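You operate a simulated robot arm through the tools that you are given. There is no shell and no other tool.

The job below is to be done with a simulated two-armed robot. You get a single attempt, and the scene is never put back.

## Task
Set the desk gauge's limit by the card, measure the blank and save.
Fine: press save once, lift the probe again and leave the table in; don't press zero; leave the card where it is.
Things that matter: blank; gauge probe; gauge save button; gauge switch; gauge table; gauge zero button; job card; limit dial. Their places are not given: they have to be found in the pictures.

It is judged by the outcome, as a careful person would: the job done as asked, and still so three seconds after it is handed in. It fails if anything else is knocked over, pushed out of place, dropped, spilled or broken.

## Robot
Two 7-joint arms with fingered hands on one trunk that stands fixed in place. Base frame: the origin is at the foot of the trunk, x ahead of it, y to its left, z up. Readings come in mm, degrees, newtons and seconds.
The left shoulder is at [81, 125, 1107], the right one opposite. With the tool pointing down near the work surface each hand reaches from about 440 to 820 mm from the base axis, measured 20 degrees to its own side. Payload 3.6 kg a hand.
The tool frame of a hand sits at the grasp point between the pads (the TCP): z along the fingers, y along the line on which they close. The tips reach 30 mm beyond it. The gripper opens to 104 mm; its body begins 35 mm behind the TCP. The gripper is a hand of 4 fingers: y runs from the thumb to the fingers, the wrist lies at [-15, -104, -178] in the tool frame, and closing takes about 1.5 s.
Orientation is told as [roll, pitch, yaw] about the base's x, y, z axes, in that order, counted from this pose: with the fingers straight down and the wrist toward the robot, the tool's x, y and z point along [0, 1, 0], [1, 0, 0] and [0, 0, -1] of the base frame.

## Interface
- The arms move only by the tool move_arm. It takes "left_plan", "right_plan" or both (then of equal length, played together; a hand with none holds still); each is a list of rows, each a list of 6 numbers: the shift along the base's x, y, z in mm, then the turn, a rotation vector about the base's x, y, z in degrees. In form: [[dx, dy, dz, ax, ay, az], ...]. A call has 1 to 20 rows; each row shifts and turns the commanded pose from where the row before left it. "left_jaw" and "right_jaw" are, for a hand that has rows, the finger opening in mm, from 0 to 104, set as the call begins (left out, the last holds). Each row takes 0.2 s and may step no farther than 50 mm and 8.6 degrees from the row before; otherwise, or with a gripper value out of range, the whole call is refused. Where a pose cannot be reached the arm comes as near as it can. A force on the tool above 40 N (or 10 N above the force at the start of the call, whichever is more), or a blocked arm, ends the call early, and 0.2 s more pass. Each finger travels about 72 mm/s and halts on what it meets, pressing with about 31 N; the grip force reading is that of the motor and also rises with nothing between the fingers. The clock runs only during rows and for 0.2 s after the last one: add rows that do not move to give the fingers time. It gives the time, the measured TCP pose, the force on the tool (base axes), the opening and the grip force at its end, in the units of the frame above (readings bear some noise), with the torque about the TCP (base axes, N m) and any sound that the robot's microphone picked up.
- Cameras (640 x 400 px; columns grow to the right, rows downward): "scene" is now at [174.1, 50.1, 1268.7]; the picture's right is [0.67, -0.75, 0.00], its down [-0.25, -0.22, -0.94] and it looks along [0.70, 0.63, -0.33] (base axes); focal length 218 px, centre (320, 200). "left" rides on the left gripper at [-61, -92, -131] in its tool frame; the picture's right is [-0.81, -0.27, 0.52], its down [0.53, -0.71, 0.46] and it looks along [0.24, 0.64, 0.72] (tool axes); focal length 275 px, centre (320, 200). "right" rides on the right gripper at [61, -92, -130] in its tool frame; the picture's right is [-0.81, 0.27, -0.52], its down [-0.53, -0.71, 0.46] and it looks along [-0.24, 0.64, 0.72] (tool axes); focal length 275 px, centre (320, 200).
- capture(camera): a new picture of that camera. It takes no simulated time.
- move_column(by): moves the trunk up (or, below 0, down) by that many mm; the arms and the scene camera ride with it, the base frame stays. It gives what a move gives, with no picture.
- curl_fingers(index, middle, ring, thumb_bend, thumb_turn, hand): sets how far each is bent, from 0 (flat) to 1 (curled in); at 0.3 the hand is open as for a grip, at 0.7 the pads meet at the TCP. One left out holds its place. A second passes; each finger stops where it meets its share of the squeeze, and holds until it gets a number again. A gripper value or a shape takes the hand back. It gives what a move gives, with no picture; readings hold the bend of each and the force on the fingers (four entries, about 0 where the hand has none), thumb and palm. thumb_turn goes from beside the hand (0) to across from the fingers (1), as for a grip.
- preshape(shape, hand): the hand has 4 fingers and takes this shape, open, in about a second: jaw (thumb against the fingers, like two jaws); tri (thumb and two fingers); tip (a fingertip pinch); poke (one finger out to press); point (the index stretched); flat (the hand flat); cup (the hand cupped); fist (a fist). The gripper value then closes the fingers along that shape, each until it touches; the sizes above hold for jaw. It gives what a move gives, with no picture.
- pan_tilt(pan, tilt): turns the head with the scene camera to pan (to the left, within 80 degrees either way) and tilt (down, from -29 to 69), counted from straight ahead of the robot (the tilt from the chest, where the trunk bows). It gives what a move gives.
- probe_pixels(camera, pixels): there is no depth. For up to 12 entries [column, row, z] of the newest picture of that camera ("zoom" is the newest enlarged one), the place [x, y] in the base frame at which the ray of that pixel passes the height z, good to about 2 mm, but the place of the scene camera against the robot may be out by one fixed shift of up to 18 mm in any direction. It takes no simulated time.
- enlarge(camera, box): a new picture of the part [left, top, right, bottom] of that camera's present view, enlarged. It takes no simulated time.
- finish_job(): hands the job in; it is judged then, once.

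Leave the grippers open and the arms clear of the work at the hand-in unless told otherwise.

The tools are called as a command line: name --argument value ..., lists and objects as JSON in quotes. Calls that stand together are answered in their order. move_arm: Moves the arms, as the interface text tells. Its arguments: {"type":"object","properties":{"left_plan":{"type":"array","items":{"type":"array","items":{"type":"number"}}},"left_jaw":{"type":"number"},"right_plan":{"type":"array","items":{"type":"array","items":{"type":"number"}}},"right_jaw":{"type":"number"}},"required":[]} The other tools are called the same way: move_column (by) moves the trunk up or down; preshape (shape, hand) gives the hand a shape; curl_fingers (index, middle, ring, thumb_bend, thumb_turn, hand) moves the fingers one by one; pan_tilt (pan, tilt) turns the head that bears the scene camera; capture (camera) takes a picture; probe_pixels (camera, pixels) gives the place at which the rays of pixels pass given heights; enlarge (camera, box) takes an enlarged picture of a part of a camera's view; finish_job () hands the job in.

At the start:

```text
t: 0.0
left_tool_pos: [297.0, 437.2, 1197.2]
left_tcp_rot: [0.1, -0.1, 0.0]
left_wrist_force: [0.0, -0.6, -0.4]
left_ft_torque: [0.0, 0.01, -0.03]
left_gripper_width: 103.4
left_grip_force: 0.2
left_shape: jaw
left_bend: [0.3, 0.3, 0.3, 0.3, 0.98]
left_finger forces: [0.0, 0.1, 0.0, 0.1, 0.1, 0.1]
right_tool_pos: [477.9, 84.0, 1207.4]
right_tcp_rot: [-0.1, 0.0, 0.0]
right_wrist_force: [-0.4, -0.3, 0.4]
right_ft_torque: [0.01, -0.01, 0.0]
right_gripper_width: 103.6
right_grip_force: 0.0
right_shape: jaw
right_bend: [0.3, 0.3, 0.3, 0.3, 0.98]
right_finger forces: [0.1, 0.0, 0.0, 0.1, 0.1, 0.0]
trunk travel left (down, up): [-339.0, 197.0]
head pan, tilt (commanded): [41.8, 19.5]
```

scene: 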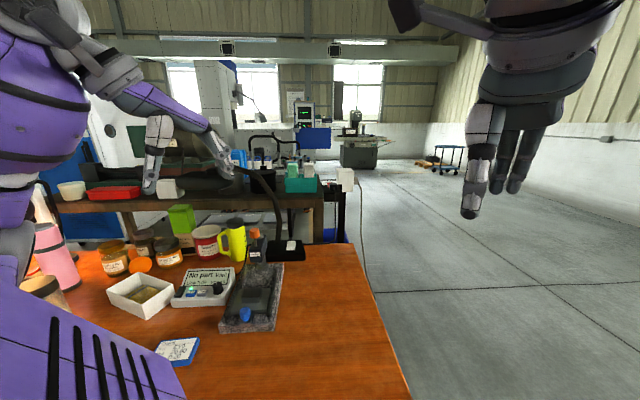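
right: 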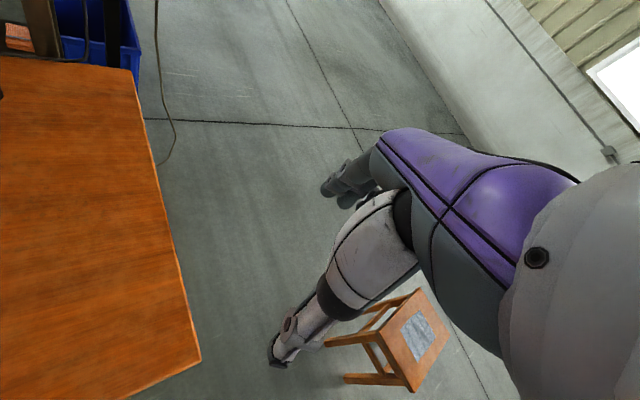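
left: 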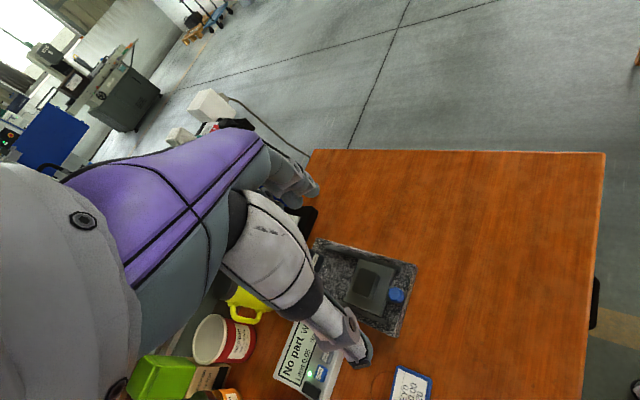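

The scene picture shows a desk gauge near (250,295), a white box with a display reading "No part ..." at (205,285), a tray at (140,295), and a card at (178,350). I'll enlarge these areas to look more closely.

enlarge --camera "scene" --box '[160, 210, 320, 340]'

enlarge --camera "scene" --box '[90, 250, 220, 380]'

enlarge --camera "left" --box '[220, 220, 460, 400]'

```text
3.08 times, centred on (240, 275) of scene
```

zoom: 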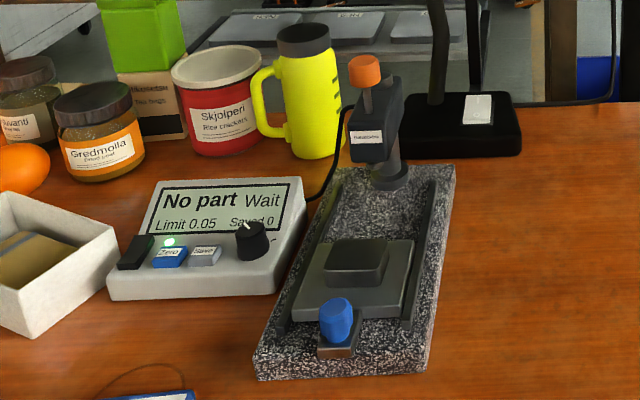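

```text
3.08 times, centred on (155, 315) of scene
```

zoom: 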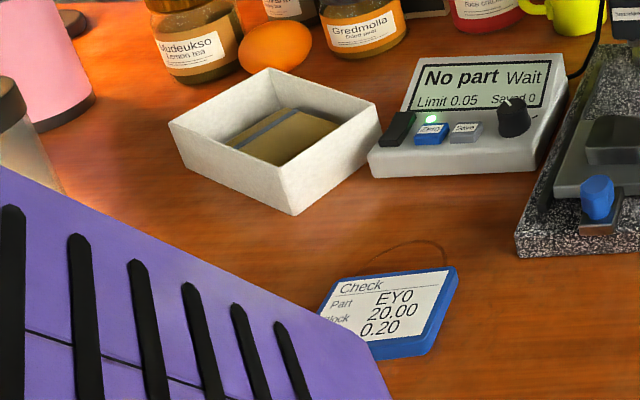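

```text
2.22 times, centred on (340, 310) of left
```

zoom: 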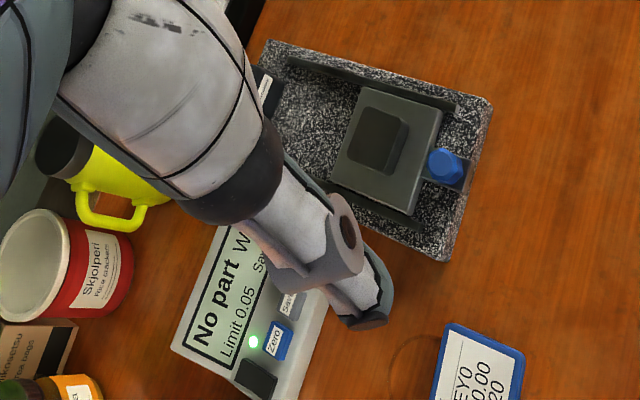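

I can read "Limit 0.05, Saved 0, No part, Wait" on the gauge's readout. The card shows "Check / Part EY0 / Block 20.00 / 0.20", but its left part is hidden. To find the heights I'll probe the same points from both cameras at several z values.

capture --camera "scene"

capture --camera "left"

probe_pixels --camera "scene" --pixels '[[246, 315, 700], [246, 315, 750], [246, 315, 800], [246, 315, 850], [246, 315, 900], [246, 315, 950], [355, 244, 700], [355, 244, 750], [355, 244, 800], [355, 244, 850], [355, 244, 900]]'

probe_pixels --camera "left" --pixels '[[397, 296, 700], [397, 296, 750], [397, 296, 800], [397, 296, 850], [397, 296, 900], [397, 296, 950], [312, 151, 700], [312, 151, 750], [312, 151, 800], [312, 151, 850], [312, 151, 900]]'

```text
taken
```

scene: 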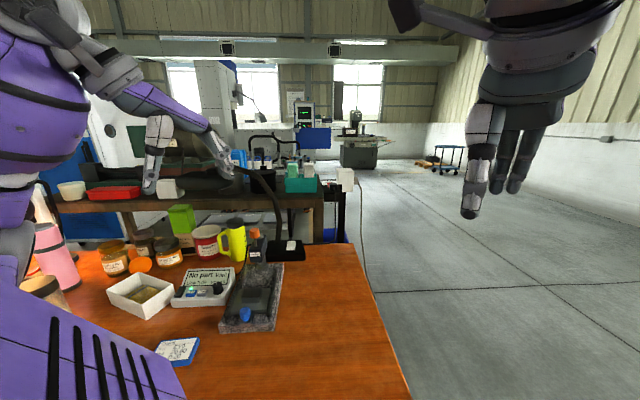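

```text
taken
```

left: 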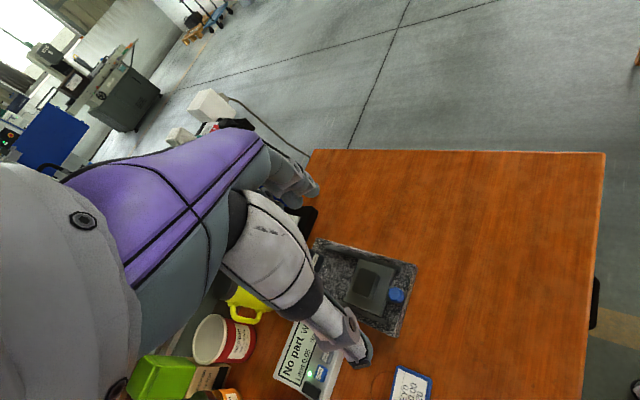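

```text
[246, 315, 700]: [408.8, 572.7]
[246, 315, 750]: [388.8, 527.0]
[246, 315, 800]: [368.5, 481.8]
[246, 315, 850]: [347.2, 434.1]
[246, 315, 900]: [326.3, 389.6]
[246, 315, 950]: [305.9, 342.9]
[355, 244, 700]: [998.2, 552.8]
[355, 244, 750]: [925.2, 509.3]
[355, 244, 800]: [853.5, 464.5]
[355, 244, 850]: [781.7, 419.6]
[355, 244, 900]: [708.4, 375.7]
```

```text
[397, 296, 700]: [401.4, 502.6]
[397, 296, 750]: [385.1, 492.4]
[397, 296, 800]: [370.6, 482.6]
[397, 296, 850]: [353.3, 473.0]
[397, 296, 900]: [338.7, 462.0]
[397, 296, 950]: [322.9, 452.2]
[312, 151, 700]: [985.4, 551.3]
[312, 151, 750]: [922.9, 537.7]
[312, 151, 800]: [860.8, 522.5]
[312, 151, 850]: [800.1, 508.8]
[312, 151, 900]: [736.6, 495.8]
```

The blue knob matches at about z=800 from both cameras, near [370,482]. Next I'll probe the card, the readout and the table edge at z=700–750 to locate them roughly.

probe_pixels --camera "left" --pixels '[[410, 380, 700], [410, 380, 730], [432, 378, 700], [432, 378, 730], [397, 336, 700], [397, 336, 730], [312, 240, 700], [312, 240, 730], [605, 153, 700], [605, 153, 730], [415, 262, 700], [415, 262, 730]]'

probe_pixels --camera "scene" --pixels '[[178, 350, 700], [178, 350, 730], [200, 337, 700], [200, 337, 730], [222, 334, 700], [222, 334, 730], [274, 331, 700], [274, 331, 730], [410, 398, 700], [410, 398, 730], [283, 264, 700], [283, 264, 730]]'

```text
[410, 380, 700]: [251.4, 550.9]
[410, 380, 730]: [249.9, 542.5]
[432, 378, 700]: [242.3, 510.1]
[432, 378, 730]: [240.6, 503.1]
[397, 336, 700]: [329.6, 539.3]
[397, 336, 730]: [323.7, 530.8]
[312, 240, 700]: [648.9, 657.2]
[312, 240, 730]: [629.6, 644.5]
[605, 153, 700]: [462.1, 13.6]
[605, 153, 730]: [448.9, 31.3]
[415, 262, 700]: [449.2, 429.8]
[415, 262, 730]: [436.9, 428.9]
```

```text
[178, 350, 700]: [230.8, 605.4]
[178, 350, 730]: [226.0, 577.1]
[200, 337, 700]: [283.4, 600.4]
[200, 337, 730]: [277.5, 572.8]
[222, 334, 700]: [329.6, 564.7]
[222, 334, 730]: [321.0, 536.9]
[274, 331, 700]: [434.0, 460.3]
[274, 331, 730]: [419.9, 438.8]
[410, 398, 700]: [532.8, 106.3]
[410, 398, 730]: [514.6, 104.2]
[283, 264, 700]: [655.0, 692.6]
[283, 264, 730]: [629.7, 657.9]
```

I estimate the granite base top at about z=735, with its front edge running from [323,533] to [437,429]. Its axis then points along about [0.66,0.75], away from the robot. The left arm will yaw left and pitch down slightly, in free air, so its camera sees the gauge and the card clearly.

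move_arm --left_plan '[[0, 10, 0, 0, 0, 6.5], [0, 10, 0, 0, 0, 6.5], [0, 10, 0, 0, 0, 6.5], [0, 10, 0, 0, 0, 6.5], [0, 0, 0, -5.4, 5.9, 0], [0, 0, 0, -5.4, 5.9, 0]]'

capture --camera "left"

capture --camera "scene"

```text
t: 1.4
left_tool_pos: [292.2, 484.1, 1151.6]
left_tcp_rot: [-4.6, 15.4, 25.4]
left_wrist_force: [-0.6, 0.3, -0.8]
left_ft_torque: [0.0, 0.02, -0.01]
left_gripper_width: 104.0
left_grip_force: 0.0
left_shape: jaw
left_bend: [0.3, 0.3, 0.3, 0.3, 0.98]
left_finger forces: [0.0, 0.0, 0.0, 0.0, 0.1, 0.1]
left hand out of reach, approached as far as the arm can: row 4, 5, 6
right_tool_pos: [477.0, 84.1, 1206.4]
right_tcp_rot: [-0.1, 0.0, 0.1]
right_wrist_force: [1.0, -0.4, -0.5]
right_ft_torque: [-0.02, 0.0, 0.01]
right_gripper_width: 103.7
right_grip_force: 0.0
right_shape: jaw
right_bend: [0.3, 0.3, 0.3, 0.3, 0.98]
right_finger forces: [0.0, 0.0, 0.1, 0.0, 0.0, 0.0]
trunk travel left (down, up): [-339.0, 197.0]
head pan, tilt (commanded): [41.8, 19.5]
```

```text
taken
```

left: 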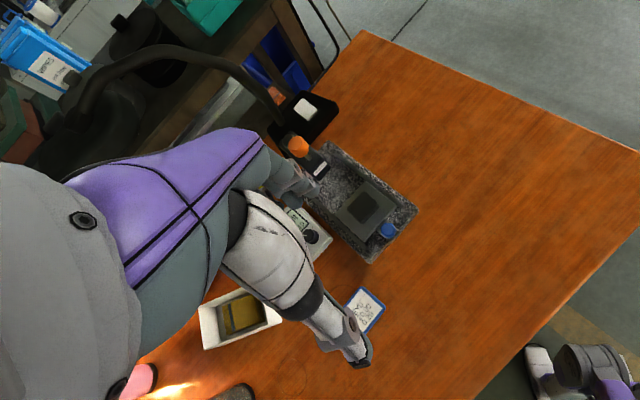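

```text
taken
```

scene: 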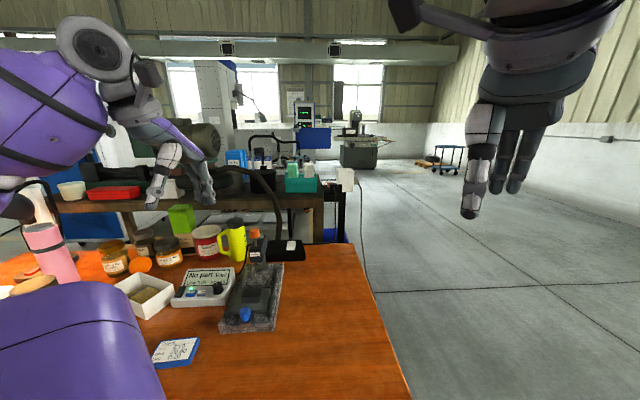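

The left camera now sees the gauge, readout, tray and card. I'll enlarge these areas.

enlarge --camera "left" --box '[265, 80, 435, 270]'

enlarge --camera "left" --box '[320, 270, 420, 350]'

enlarge --camera "scene" --box '[140, 320, 220, 380]'

enlarge --camera "scene" --box '[165, 215, 305, 340]'

```text
2.11 times, centred on (350, 175) of left
```

zoom: 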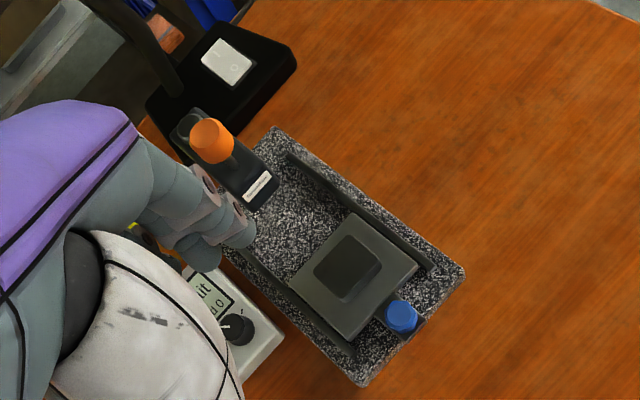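

```text
5.00 times, centred on (370, 310) of left
```

zoom: 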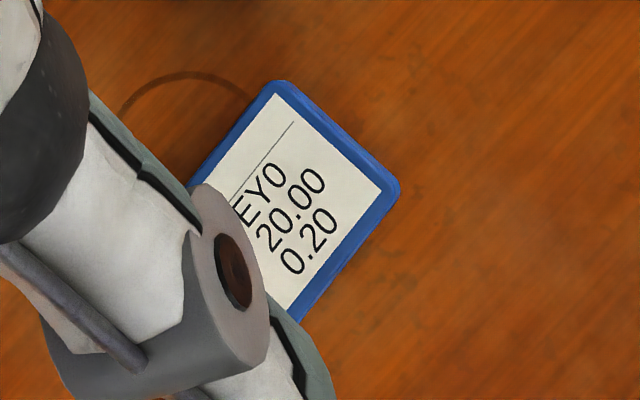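

```text
6.67 times, centred on (180, 350) of scene
```

zoom: 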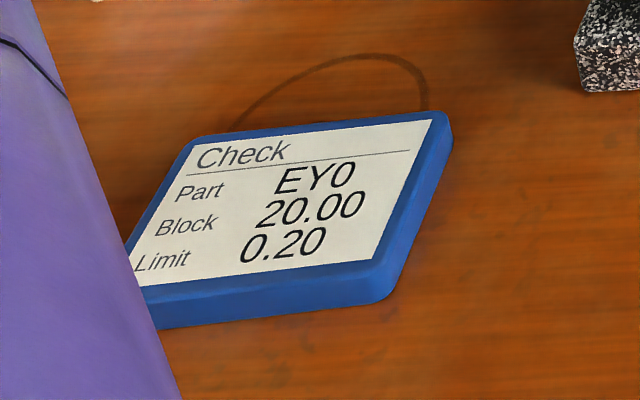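

```text
3.20 times, centred on (235, 278) of scene
```

zoom: 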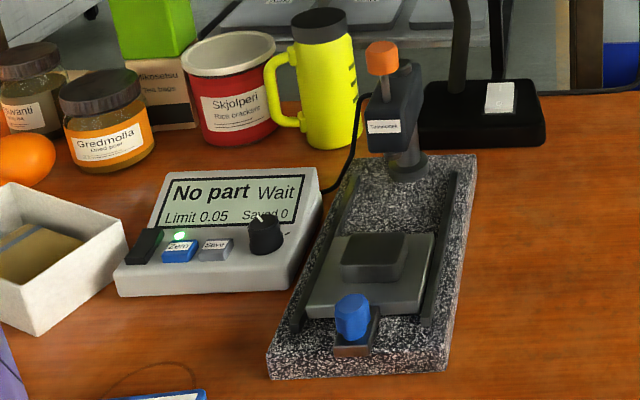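

The card reads Part EY0, Block 20.00, Limit 0.20. Next I'll look at what is in the tray and at the dark block on the gauge table.

enlarge --camera "scene" --box '[100, 260, 180, 325]'

enlarge --camera "scene" --box '[215, 270, 290, 335]'

enlarge --camera "scene" --box '[165, 255, 245, 310]'

enlarge --camera "left" --box '[190, 280, 290, 360]'

enlarge --camera "scene" --box '[230, 220, 290, 280]'

```text
6.15 times, centred on (140, 292) of scene
```

zoom: 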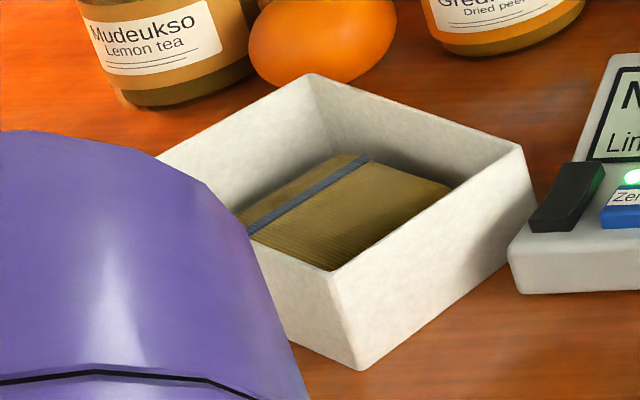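

```text
6.15 times, centred on (252, 302) of scene
```

zoom: 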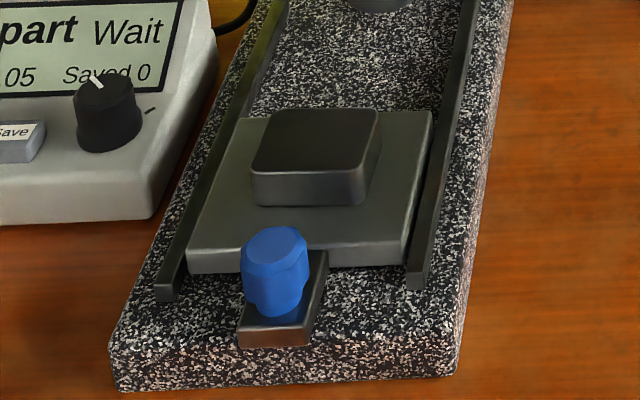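

```text
7.27 times, centred on (205, 282) of scene
```

zoom: 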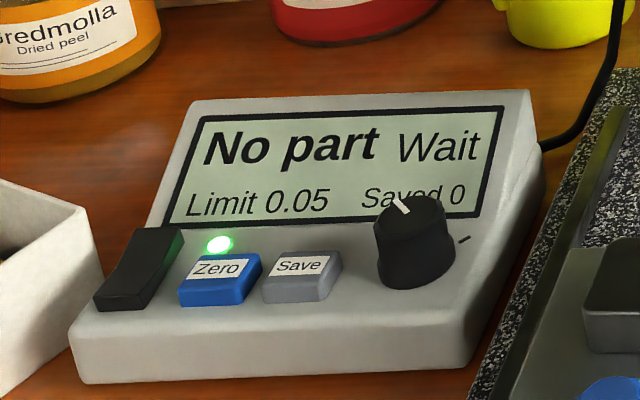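

```text
5.00 times, centred on (240, 320) of left
```

zoom: 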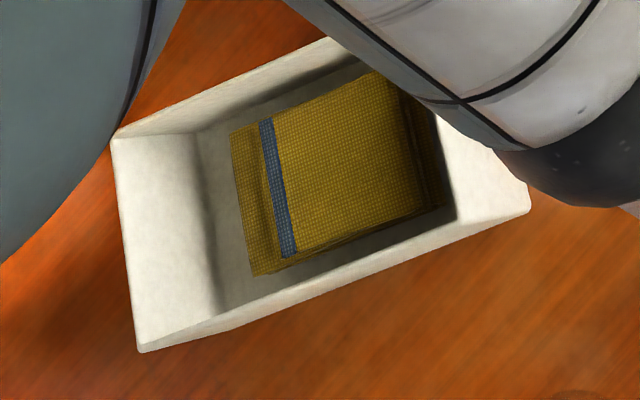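

```text
6.67 times, centred on (260, 250) of scene
```

zoom: 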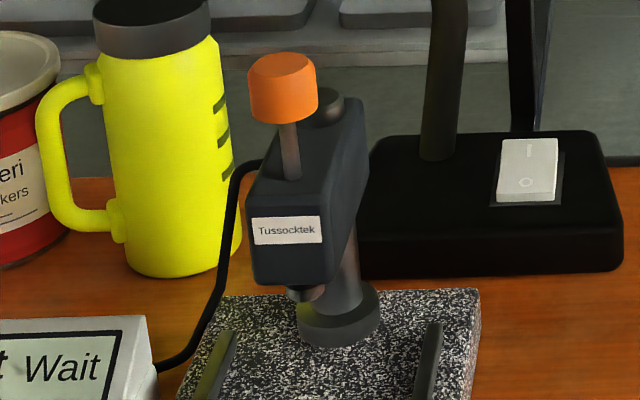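

The tray holds a folded cloth, so the blank is the dark block on the gauge table. The probe is up: its orange knob is raised with the stem visible. The green LED by the switch is lit, so the gauge is on. Next I'll look at the desk lamp's neck behind the gauge and at the wider surroundings.

enlarge --camera "scene" --box '[140, 120, 340, 270]'

enlarge --camera "left" --box '[0, 0, 360, 200]'

```text
2.67 times, centred on (240, 195) of scene
```

zoom: 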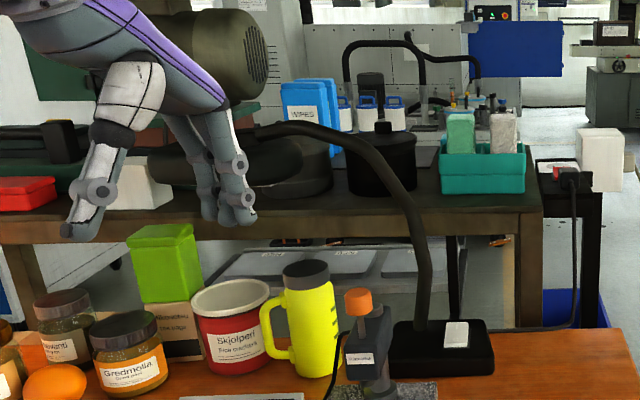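

```text
1.78 times, centred on (180, 100) of left
```

zoom: 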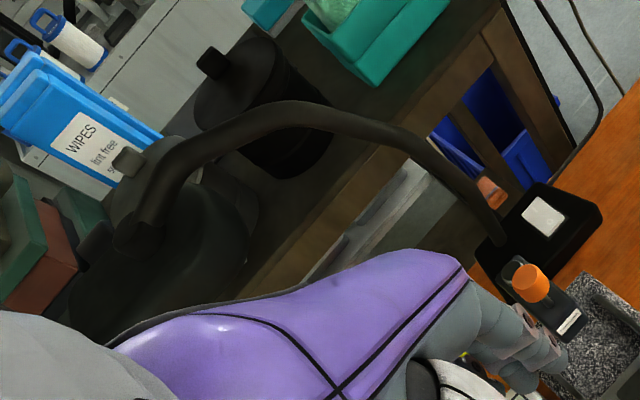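

The lamp neck rises behind the gauge and curves left to a dark lamp head. I'll probe the neck end in both pictures at several heights to place it, so I can stay clear of it.

probe_pixels --camera "scene" --pixels '[[216, 169, 950], [216, 169, 1000], [216, 169, 1050], [216, 169, 1100], [216, 169, 1150], [281, 235, 740], [281, 235, 760], [270, 190, 1000], [270, 190, 1050]]'

probe_pixels --camera "left" --pixels '[[79, 120, 950], [79, 120, 1000], [79, 120, 1050], [79, 120, 1100], [79, 120, 1150], [281, 120, 740], [281, 120, 760], [200, 55, 1000], [200, 55, 1050], [200, 55, 1100]]'

```text
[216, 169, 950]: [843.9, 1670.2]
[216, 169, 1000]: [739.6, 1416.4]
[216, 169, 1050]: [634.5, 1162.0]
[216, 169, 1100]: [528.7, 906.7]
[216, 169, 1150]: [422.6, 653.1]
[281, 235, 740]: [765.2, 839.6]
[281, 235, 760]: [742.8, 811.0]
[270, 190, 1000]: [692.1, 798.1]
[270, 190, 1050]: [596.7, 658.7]
```

```text
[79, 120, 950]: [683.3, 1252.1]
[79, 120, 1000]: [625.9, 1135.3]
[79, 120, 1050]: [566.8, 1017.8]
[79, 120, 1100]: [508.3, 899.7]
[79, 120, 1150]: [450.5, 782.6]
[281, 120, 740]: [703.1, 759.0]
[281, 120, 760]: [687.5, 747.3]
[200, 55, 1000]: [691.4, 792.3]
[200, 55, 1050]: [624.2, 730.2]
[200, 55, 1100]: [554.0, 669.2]
```

The lamp neck is at about [690,795,1000] and its end at [510,903,1100], which is behind and left of the gauge, so I'll keep away from there. The left hand will come lower, level out and yaw further left for a closer view.

move_arm --left_plan '[[0, -30, -45, 5.4, -5.9, 0], [0, -30, -45, 5.4, -5.9, 0], [0, -10, -25, 0, 0, 7], [0, 0, -25, 0, 0, 7], [0, 0, -25, 0, 0, 7], [0, 0, -15, 0, 0, 7], [0, 0, 0, 0, 0, 0]]'

capture --camera "left"

capture --camera "scene"

```text
refused: row 1 steps farther than a row can; nothing moved
```

```text
taken
```

left: 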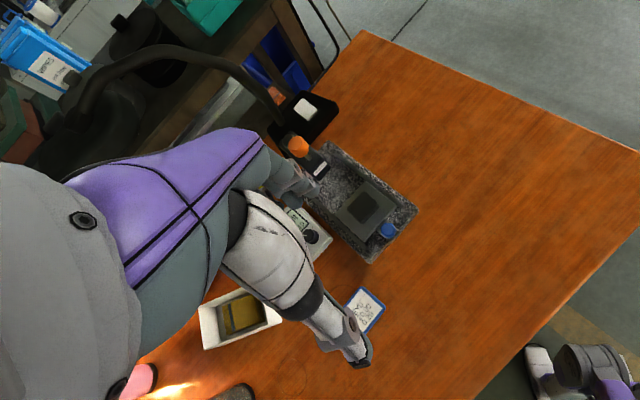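

```text
taken
```

scene: 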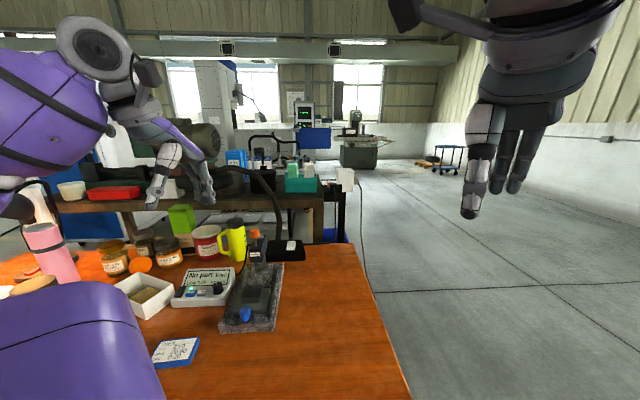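

The call was refused because the shift was over 50 mm per row. I'll repeat it with smaller steps.

move_arm --left_plan '[[0, -20, -35, 5.4, -5.9, 0], [0, -20, -35, 5.4, -5.9, 0], [0, -20, -30, 0, 0, 7], [0, -10, -30, 0, 0, 7], [0, 0, -30, 0, 0, 7], [0, 0, -20, 0, 0, 7], [0, 0, 0, 0, 0, 0]]'

capture --camera "left"

capture --camera "scene"

```text
t: 3.0
left_tool_pos: [314.2, 442.1, 983.7]
left_tcp_rot: [0.1, 0.3, 54.1]
left_wrist_force: [0.7, 0.0, -0.3]
left_ft_torque: [0.03, -0.01, 0.0]
left_gripper_width: 103.9
left_grip_force: 0.0
left_shape: jaw
left_bend: [0.3, 0.3, 0.3, 0.3, 0.98]
left_finger forces: [0.1, 0.1, 0.0, 0.0, 0.1, 0.0]
left hand out of reach, approached as far as the arm can: row 4, 5, 6
right_tool_pos: [476.0, 83.3, 1206.8]
right_tcp_rot: [0.0, 0.0, 0.1]
right_wrist_force: [0.4, 0.3, -0.3]
right_ft_torque: [0.0, 0.05, 0.04]
right_gripper_width: 103.8
right_grip_force: 0.1
right_shape: jaw
right_bend: [0.3, 0.3, 0.3, 0.3, 0.98]
right_finger forces: [0.0, 0.1, 0.0, 0.1, 0.0, 0.1]
trunk travel left (down, up): [-339.0, 197.0]
head pan, tilt (commanded): [41.8, 19.5]
```

```text
taken
```

left: 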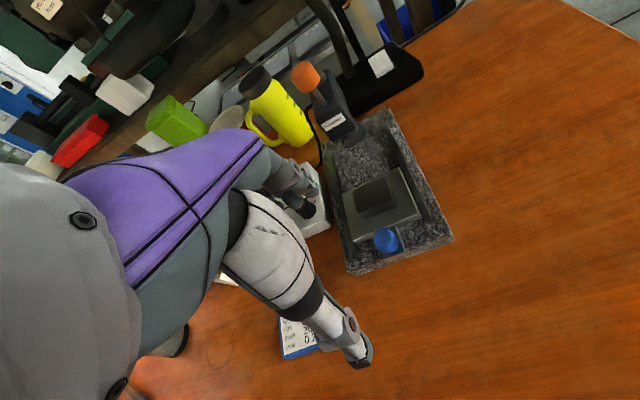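

```text
taken
```

scene: 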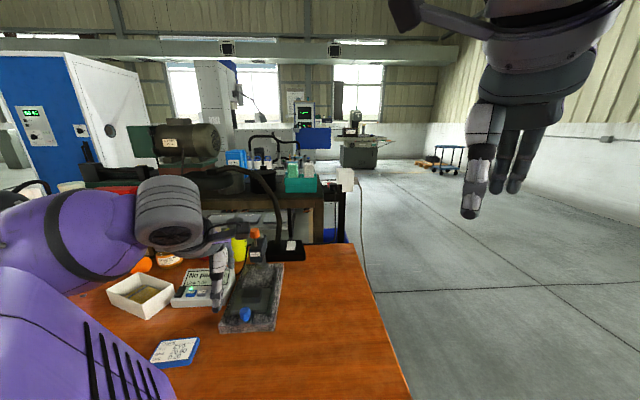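

The gauge is clear in this view: orange knob at (305,75), blue table knob at (385,240), limit dial at (305,207). I'll enlarge to measure it.

enlarge --camera "left" --box '[260, 50, 470, 285]'

enlarge --camera "left" --box '[270, 50, 370, 120]'

enlarge --camera "left" --box '[330, 160, 460, 280]'

```text
1.70 times, centred on (365, 168) of left
```

zoom: 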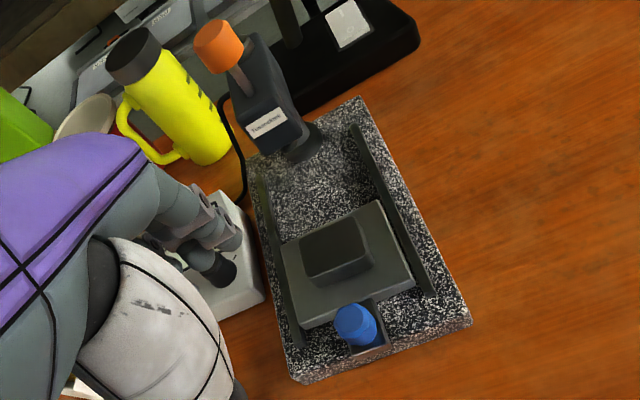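

```text
5.71 times, centred on (320, 85) of left
```

zoom: 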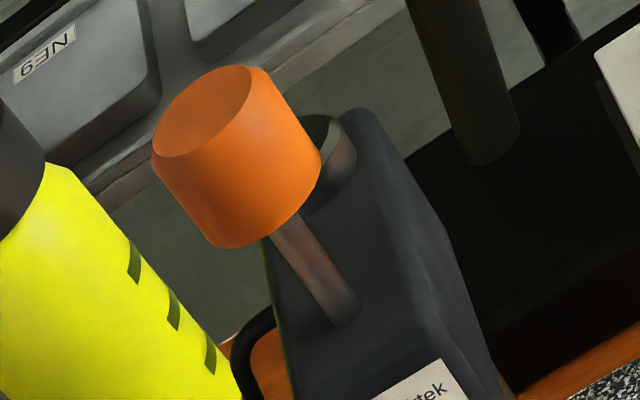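

```text
3.33 times, centred on (395, 220) of left
```

zoom: 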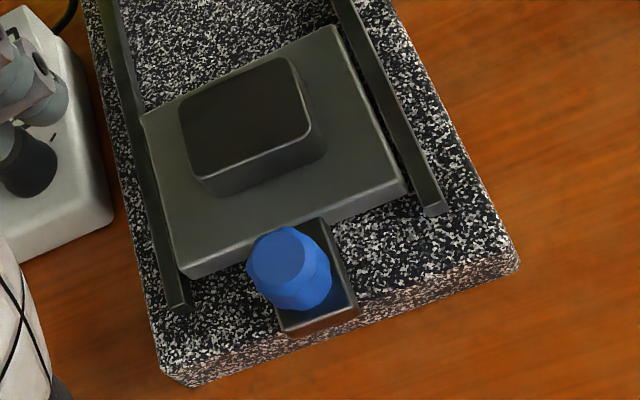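

I'll probe the granite corners, the blue knob and the orange knob from this view at two heights each, to intersect with earlier rays.

probe_pixels --camera "left" --pixels '[[347, 271, 700], [347, 271, 740], [452.6, 236.5, 700], [452.6, 236.5, 740], [389.7, 107.4, 700], [389.7, 107.4, 740], [384, 239, 740], [384, 239, 800], [300.4, 72.5, 800], [300.4, 72.5, 950], [326, 136, 740], [326, 136, 800]]'

probe_pixels --camera "scene" --pixels '[[219, 331, 700], [219, 331, 740], [274, 331, 700], [274, 331, 740], [283, 263, 700], [283, 263, 740], [246, 314, 740], [246, 314, 800], [254, 231, 800], [254, 231, 950]]'

enlarge --camera "scene" --box '[210, 220, 300, 340]'

```text
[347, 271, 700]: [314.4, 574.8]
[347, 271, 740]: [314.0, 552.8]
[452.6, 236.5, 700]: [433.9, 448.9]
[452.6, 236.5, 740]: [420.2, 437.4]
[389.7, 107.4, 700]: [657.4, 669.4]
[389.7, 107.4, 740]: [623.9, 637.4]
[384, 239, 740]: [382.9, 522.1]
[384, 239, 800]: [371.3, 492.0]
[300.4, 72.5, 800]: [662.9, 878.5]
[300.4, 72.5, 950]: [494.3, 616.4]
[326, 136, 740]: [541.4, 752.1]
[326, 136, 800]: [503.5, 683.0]
```

```text
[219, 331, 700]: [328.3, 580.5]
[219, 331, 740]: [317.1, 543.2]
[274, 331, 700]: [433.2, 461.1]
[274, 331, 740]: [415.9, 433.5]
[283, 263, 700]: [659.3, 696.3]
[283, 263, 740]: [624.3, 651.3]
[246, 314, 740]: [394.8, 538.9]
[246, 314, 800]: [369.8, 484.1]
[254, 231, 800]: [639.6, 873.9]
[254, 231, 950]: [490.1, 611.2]
```

```text
3.33 times, centred on (255, 280) of scene
```

zoom: 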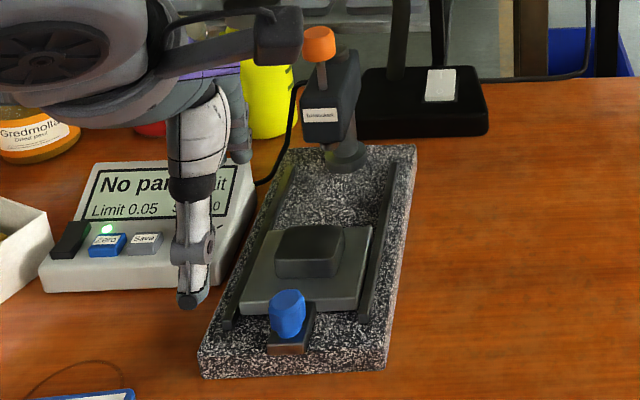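

To get a second independent view, and a monitor camera for later, I'll bring the right hand to about [520,230,1000] with yaw around 65°. That is free air to the right of the gauge.

move_arm --right_plan '[[5, 16, -23, 0, 0, 7.2], [5, 16, -23, 0, 0, 7.2], [5, 16, -23, 0, 0, 7.2], [5, 16, -23, 0, 0, 7.2], [5, 16, -23, 0, 0, 7.2], [5, 16, -23, 0, 0, 7.2], [5, 16, -23, 0, 0, 7.2], [5, 16, -23, 0, 0, 7.2], [3, 16, -22, 0, 0, 7.2], [0, 0, 0, 0, 0, 0]]'

capture --camera "right"

capture --camera "scene"

```text
t: 5.2
left_tool_pos: [312.7, 441.2, 984.1]
left_tcp_rot: [0.1, 0.3, 54.0]
left_wrist_force: [-1.1, 0.1, 0.8]
left_ft_torque: [-0.01, -0.04, 0.0]
left_gripper_width: 104.0
left_grip_force: 0.0
left_shape: jaw
left_bend: [0.3, 0.3, 0.3, 0.3, 0.98]
left_finger forces: [0.0, 0.1, 0.0, 0.0, 0.1, 0.1]
right_tool_pos: [520.0, 229.2, 1000.9]
right_tcp_rot: [0.0, -0.1, 65.0]
right_wrist_force: [0.8, 0.2, 0.0]
right_ft_torque: [-0.01, 0.0, 0.0]
right_gripper_width: 103.5
right_grip_force: 0.0
right_shape: jaw
right_bend: [0.3, 0.3, 0.3, 0.3, 0.98]
right_finger forces: [0.0, 0.0, 0.1, 0.0, 0.1, 0.0]
trunk travel left (down, up): [-339.0, 197.0]
head pan, tilt (commanded): [41.8, 19.5]
```

```text
taken
```

right: 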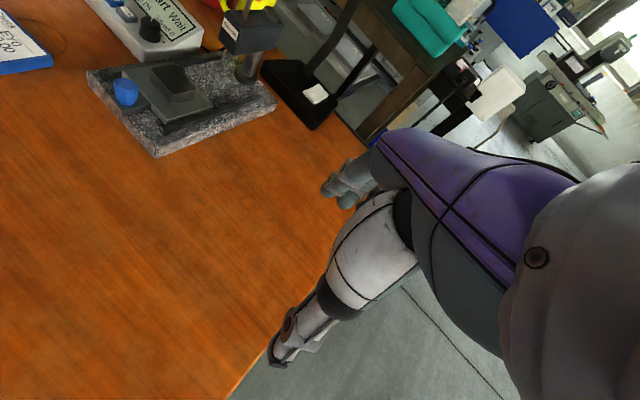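

```text
taken
```

scene: 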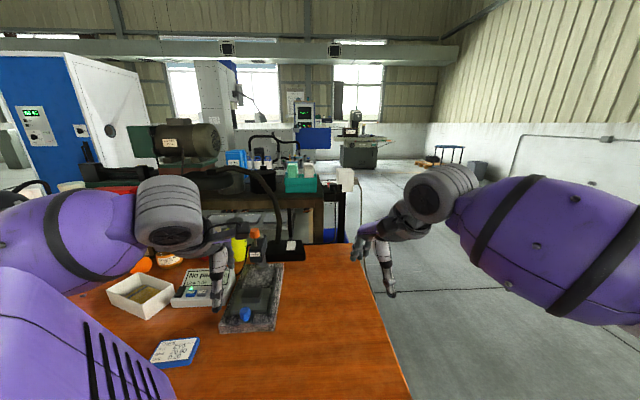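

The right camera sees the gauge at the upper left, but the orange knob is cut off. I'll tilt that hand slightly up and yaw a bit more.

move_arm --right_plan '[[-10, -10, 10, 0, 0, 7.5], [-10, -10, 10, 5.5, -4.3, 0], [-10, -10, 10, 5.5, -4.3, 0], [0, 0, 0, 0, 0, 0]]'

capture --camera "right"

```text
t: 6.2
left_tool_pos: [313.9, 441.2, 983.5]
left_tcp_rot: [0.1, 0.2, 54.0]
left_wrist_force: [-0.8, 1.0, -0.1]
left_ft_torque: [-0.03, 0.02, 0.01]
left_gripper_width: 103.6
left_grip_force: 0.1
left_shape: jaw
left_bend: [0.3, 0.3, 0.3, 0.3, 0.98]
left_finger forces: [0.0, 0.0, 0.0, 0.1, 0.0, 0.0]
right_tool_pos: [500.6, 209.1, 1020.7]
right_tcp_rot: [-3.2, -13.7, 65.2]
right_wrist_force: [0.7, -0.1, 0.4]
right_ft_torque: [-0.03, 0.02, -0.01]
right_gripper_width: 103.9
right_grip_force: 0.1
right_shape: jaw
right_bend: [0.3, 0.3, 0.3, 0.3, 0.98]
right_finger forces: [0.0, 0.0, 0.0, 0.0, 0.1, 0.0]
right hand out of reach, approached as far as the arm can: row 1
trunk travel left (down, up): [-339.0, 197.0]
head pan, tilt (commanded): [41.8, 19.5]
```

```text
taken
```

right: 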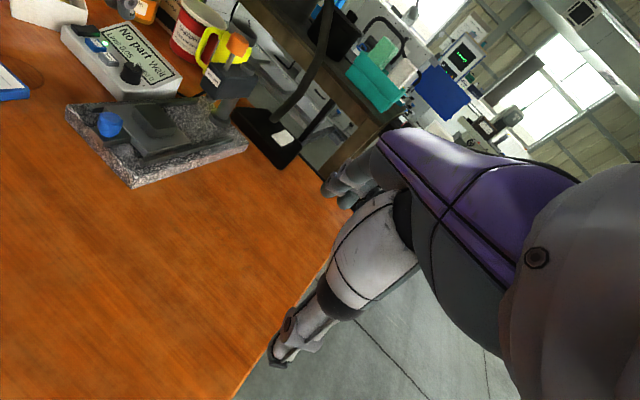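

The right camera now sees the readout, buttons, dial, table and orange knob. I'll enlarge it to measure pixel positions.

enlarge --camera "right" --box '[50, 10, 190, 110]'

enlarge --camera "right" --box '[60, 80, 260, 190]'

enlarge --camera "right" --box '[180, 20, 280, 110]'

```text
4.00 times, centred on (120, 60) of right
```

zoom: 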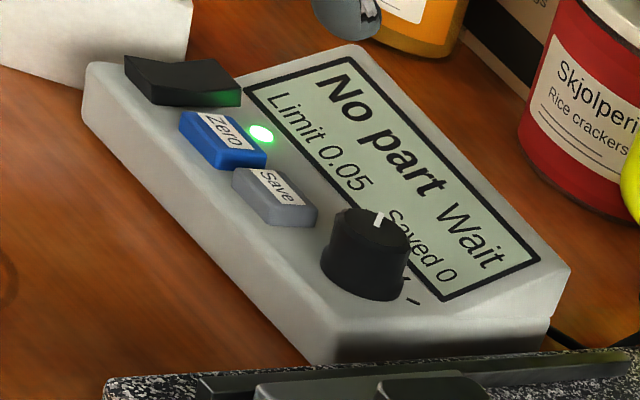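

```text
3.20 times, centred on (160, 135) of right
```

zoom: 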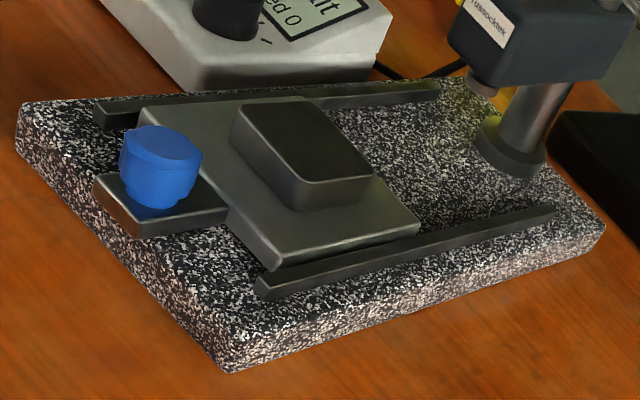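

```text
4.44 times, centred on (230, 65) of right
```

zoom: 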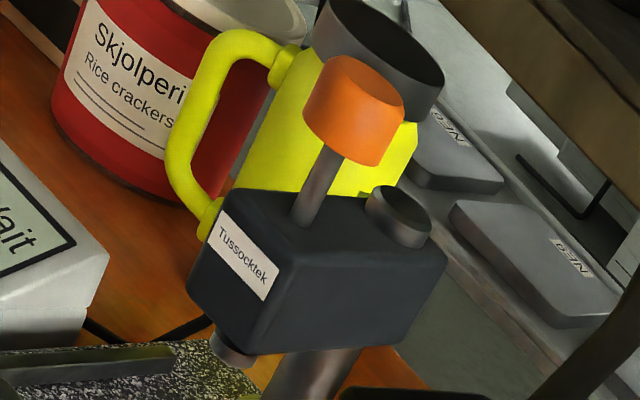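

I'll probe matching points in the right view (granite corners, blue knob top, orange knob top, stem foot) and in the left view at two heights each, then intersect the rays.

probe_pixels --camera "right" --pixels '[[131.25, 179.7, 700], [131.25, 179.7, 750], [66.25, 106.3, 700], [66.25, 106.3, 750], [249, 142.8, 700], [249, 142.8, 750], [239.5, 39.1, 850], [239.5, 39.1, 950], [111.6, 117.8, 750], [111.6, 117.8, 800], [227.1, 70, 800], [227.1, 70, 900]]'

probe_pixels --camera "left" --pixels '[[452.6, 236.5, 700], [452.6, 236.5, 750], [347, 271, 700], [347, 271, 750], [389.7, 107.4, 700], [389.7, 107.4, 750], [300.2, 69.2, 850], [300.2, 69.2, 950], [382.4, 237.4, 750], [382.4, 237.4, 800], [324.4, 106, 800], [324.4, 106, 900]]'

```text
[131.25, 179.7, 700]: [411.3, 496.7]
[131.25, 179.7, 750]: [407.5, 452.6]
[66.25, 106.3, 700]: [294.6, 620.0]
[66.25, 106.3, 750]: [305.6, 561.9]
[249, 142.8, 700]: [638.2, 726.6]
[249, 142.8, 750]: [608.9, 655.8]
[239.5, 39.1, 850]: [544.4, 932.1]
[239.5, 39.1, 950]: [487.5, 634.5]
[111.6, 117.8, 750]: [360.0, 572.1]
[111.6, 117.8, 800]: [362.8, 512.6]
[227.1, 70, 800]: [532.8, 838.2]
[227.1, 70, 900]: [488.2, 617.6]
```

```text
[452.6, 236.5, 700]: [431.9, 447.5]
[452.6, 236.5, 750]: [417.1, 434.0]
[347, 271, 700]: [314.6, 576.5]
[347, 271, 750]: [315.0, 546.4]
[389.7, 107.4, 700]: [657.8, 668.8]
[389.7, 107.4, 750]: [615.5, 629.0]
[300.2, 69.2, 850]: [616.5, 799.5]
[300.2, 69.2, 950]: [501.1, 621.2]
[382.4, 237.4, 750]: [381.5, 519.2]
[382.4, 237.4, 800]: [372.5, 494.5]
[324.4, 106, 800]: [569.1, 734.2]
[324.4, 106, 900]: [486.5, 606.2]
```

Intersecting the rays gives these positions:
- Granite top: z≈782
- Blue knob top: about [366,480,828]
- Probe head top: z≈910
- Orange knob top: about [483,596,963]

Next I'll probe the panel items and blank from the right camera, and matching scene points to calibrate the scene camera's shift.

probe_pixels --camera "right" --pixels '[[85, 30, 780], [85, 30, 820], [95.5, 43, 780], [95.5, 43, 820], [108.75, 57, 780], [108.75, 57, 820], [133, 67, 780], [133, 67, 840], [154.7, 116.25, 790], [154.7, 116.25, 830]]'

probe_pixels --camera "scene" --pixels '[[180.2, 291.6, 780], [180.2, 291.6, 820], [191.5, 291.6, 780], [191.5, 291.6, 820], [202.7, 291.4, 780], [202.7, 291.4, 820], [217.1, 284.1, 780], [217.1, 284.1, 840], [219, 325.6, 782], [276, 325, 782], [283.8, 264.4, 782], [245.4, 309.1, 828]]'

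probe_pixels --camera "left" --pixels '[[372.5, 195.1, 790], [372.5, 195.1, 830]]'

```text
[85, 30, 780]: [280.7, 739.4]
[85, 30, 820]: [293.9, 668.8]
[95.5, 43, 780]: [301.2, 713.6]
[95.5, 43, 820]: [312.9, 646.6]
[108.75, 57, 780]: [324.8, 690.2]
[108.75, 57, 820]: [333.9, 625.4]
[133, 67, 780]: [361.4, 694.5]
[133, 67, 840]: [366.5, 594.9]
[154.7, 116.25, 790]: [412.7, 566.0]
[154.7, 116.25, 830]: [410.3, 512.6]
```

```text
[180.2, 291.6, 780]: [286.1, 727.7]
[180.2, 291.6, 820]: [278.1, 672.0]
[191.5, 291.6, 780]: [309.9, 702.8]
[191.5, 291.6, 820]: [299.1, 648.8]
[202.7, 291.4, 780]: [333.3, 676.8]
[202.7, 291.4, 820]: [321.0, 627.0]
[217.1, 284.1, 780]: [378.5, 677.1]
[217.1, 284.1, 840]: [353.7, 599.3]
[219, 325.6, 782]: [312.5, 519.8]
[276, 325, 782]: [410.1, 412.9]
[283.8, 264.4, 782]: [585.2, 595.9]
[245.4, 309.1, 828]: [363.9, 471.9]
```

```text
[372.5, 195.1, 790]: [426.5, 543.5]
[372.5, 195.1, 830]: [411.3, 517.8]
```

Calibrated estimates:
- Save button: [328.5,665.5,795]
- Zero button: [306,691,794]
- Switch: [284,721,790]
- Dial top: [365,643,811]
- Blank top centre: [412,521,824]
- Probe axis: [482,595]

Next I'll probe the readout box corners to learn how much its panel slopes.

probe_pixels --camera "right" --pixels '[[128, 21.5, 780], [128, 21.5, 820], [182.5, 77, 780], [182.5, 77, 820], [123.75, 92.5, 760], [123.75, 92.5, 800], [131.25, 82.5, 780], [131.25, 82.5, 800], [61.25, 26.25, 760], [61.25, 26.25, 800]]'

probe_pixels --camera "scene" --pixels '[[187.8, 268.2, 780], [187.8, 268.2, 820], [233.9, 267.1, 780], [233.9, 267.1, 820], [227.0, 327.0, 780], [219, 297, 780]]'

enlarge --camera "scene" --box '[165, 255, 245, 315]'

```text
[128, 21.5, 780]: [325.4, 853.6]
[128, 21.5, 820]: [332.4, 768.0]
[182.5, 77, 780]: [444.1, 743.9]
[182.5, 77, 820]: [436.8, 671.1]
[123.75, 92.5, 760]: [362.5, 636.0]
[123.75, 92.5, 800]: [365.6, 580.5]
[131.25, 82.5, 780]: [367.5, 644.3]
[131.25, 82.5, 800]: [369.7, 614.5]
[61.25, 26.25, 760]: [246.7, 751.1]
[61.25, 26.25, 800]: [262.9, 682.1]
```

```text
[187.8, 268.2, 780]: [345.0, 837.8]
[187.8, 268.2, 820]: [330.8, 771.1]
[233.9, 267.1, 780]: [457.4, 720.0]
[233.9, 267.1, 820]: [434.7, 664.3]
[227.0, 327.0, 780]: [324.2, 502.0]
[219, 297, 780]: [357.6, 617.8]
```

```text
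6.67 times, centred on (205, 285) of scene
```

zoom: 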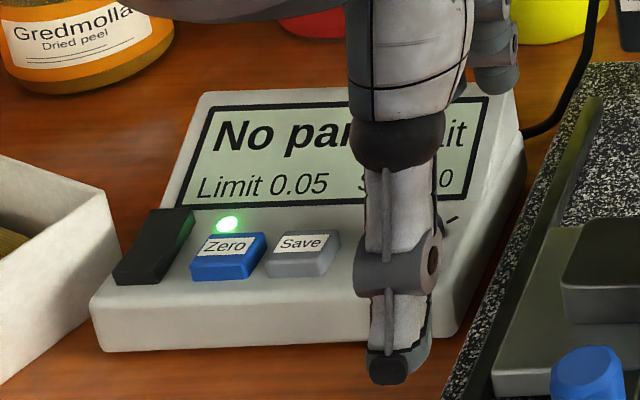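

The panel slopes about 15° toward the robot and sits about 793 mm high at the dial. The left hand will shift left, over the tray side at z≈980 in free air, so its camera sees the dial close up.

move_arm --left_plan '[[-20, 22, 0, 0, 0, 4], [-20, 22, 0, 0, 0, 4], [-20, 22, 0, 0, 0, 0], [-20, 22, 0, 0, 0, 0], [0, 0, 0, 0, 0, 0]]'

capture --camera "left"

capture --camera "right"

capture --camera "scene"

```text
t: 7.4
left_tool_pos: [232.7, 529.5, 985.0]
left_tcp_rot: [0.1, 0.0, 61.9]
left_wrist_force: [-0.1, -0.3, -0.7]
left_ft_torque: [0.0, 0.02, 0.01]
left_gripper_width: 103.8
left_grip_force: 0.1
left_shape: jaw
left_bend: [0.3, 0.3, 0.3, 0.3, 0.98]
left_finger forces: [0.1, 0.0, 0.1, 0.2, 0.0, 0.0]
right_tool_pos: [501.2, 208.5, 1021.1]
right_tcp_rot: [-3.2, -13.6, 65.2]
right_wrist_force: [-0.4, -0.4, 0.3]
right_ft_torque: [-0.01, -0.02, -0.01]
right_gripper_width: 103.6
right_grip_force: 0.1
right_shape: jaw
right_bend: [0.3, 0.3, 0.3, 0.3, 0.98]
right_finger forces: [0.0, 0.0, 0.1, 0.1, 0.0, 0.0]
trunk travel left (down, up): [-339.0, 197.0]
head pan, tilt (commanded): [41.8, 19.5]
```

```text
taken
```

left: 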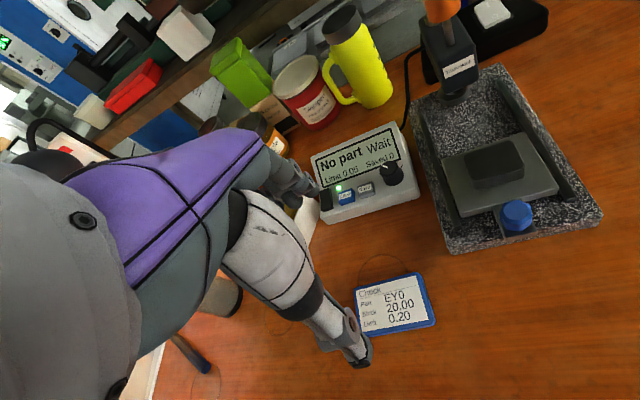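

```text
taken
```

right: 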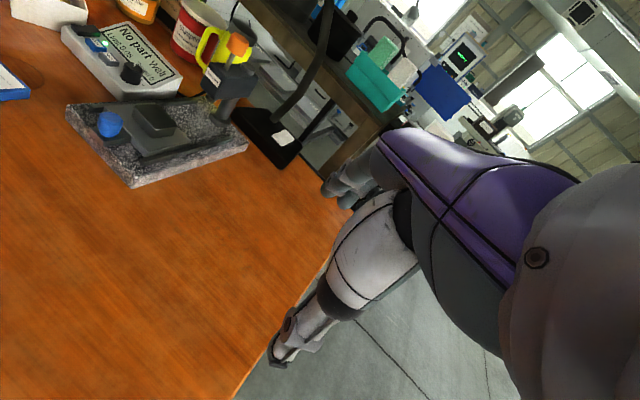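

```text
taken
```

scene: 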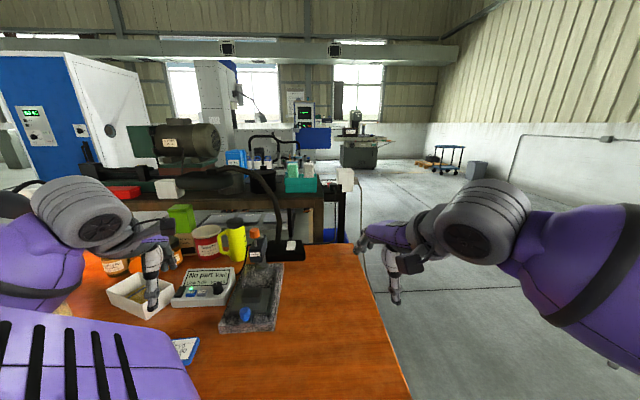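

The left camera now has an excellent view of the panel, dial at (393,171), card and gauge. I'll enlarge the panel and the gauge.

enlarge --camera "left" --box '[310, 120, 420, 225]'

enlarge --camera "left" --box '[360, 140, 425, 200]'

enlarge --camera "left" --box '[400, 50, 610, 260]'

```text
3.81 times, centred on (365, 172) of left
```

zoom: 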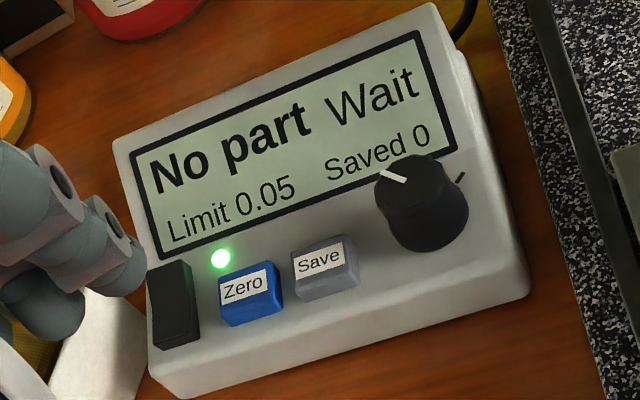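

```text
6.67 times, centred on (392, 170) of left
```

zoom: 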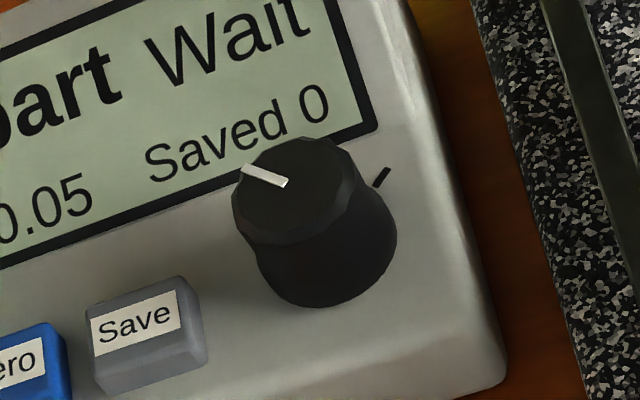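

```text
1.90 times, centred on (505, 155) of left
```

zoom: 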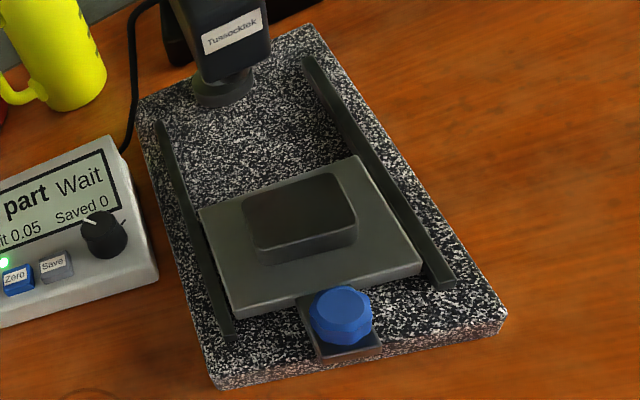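

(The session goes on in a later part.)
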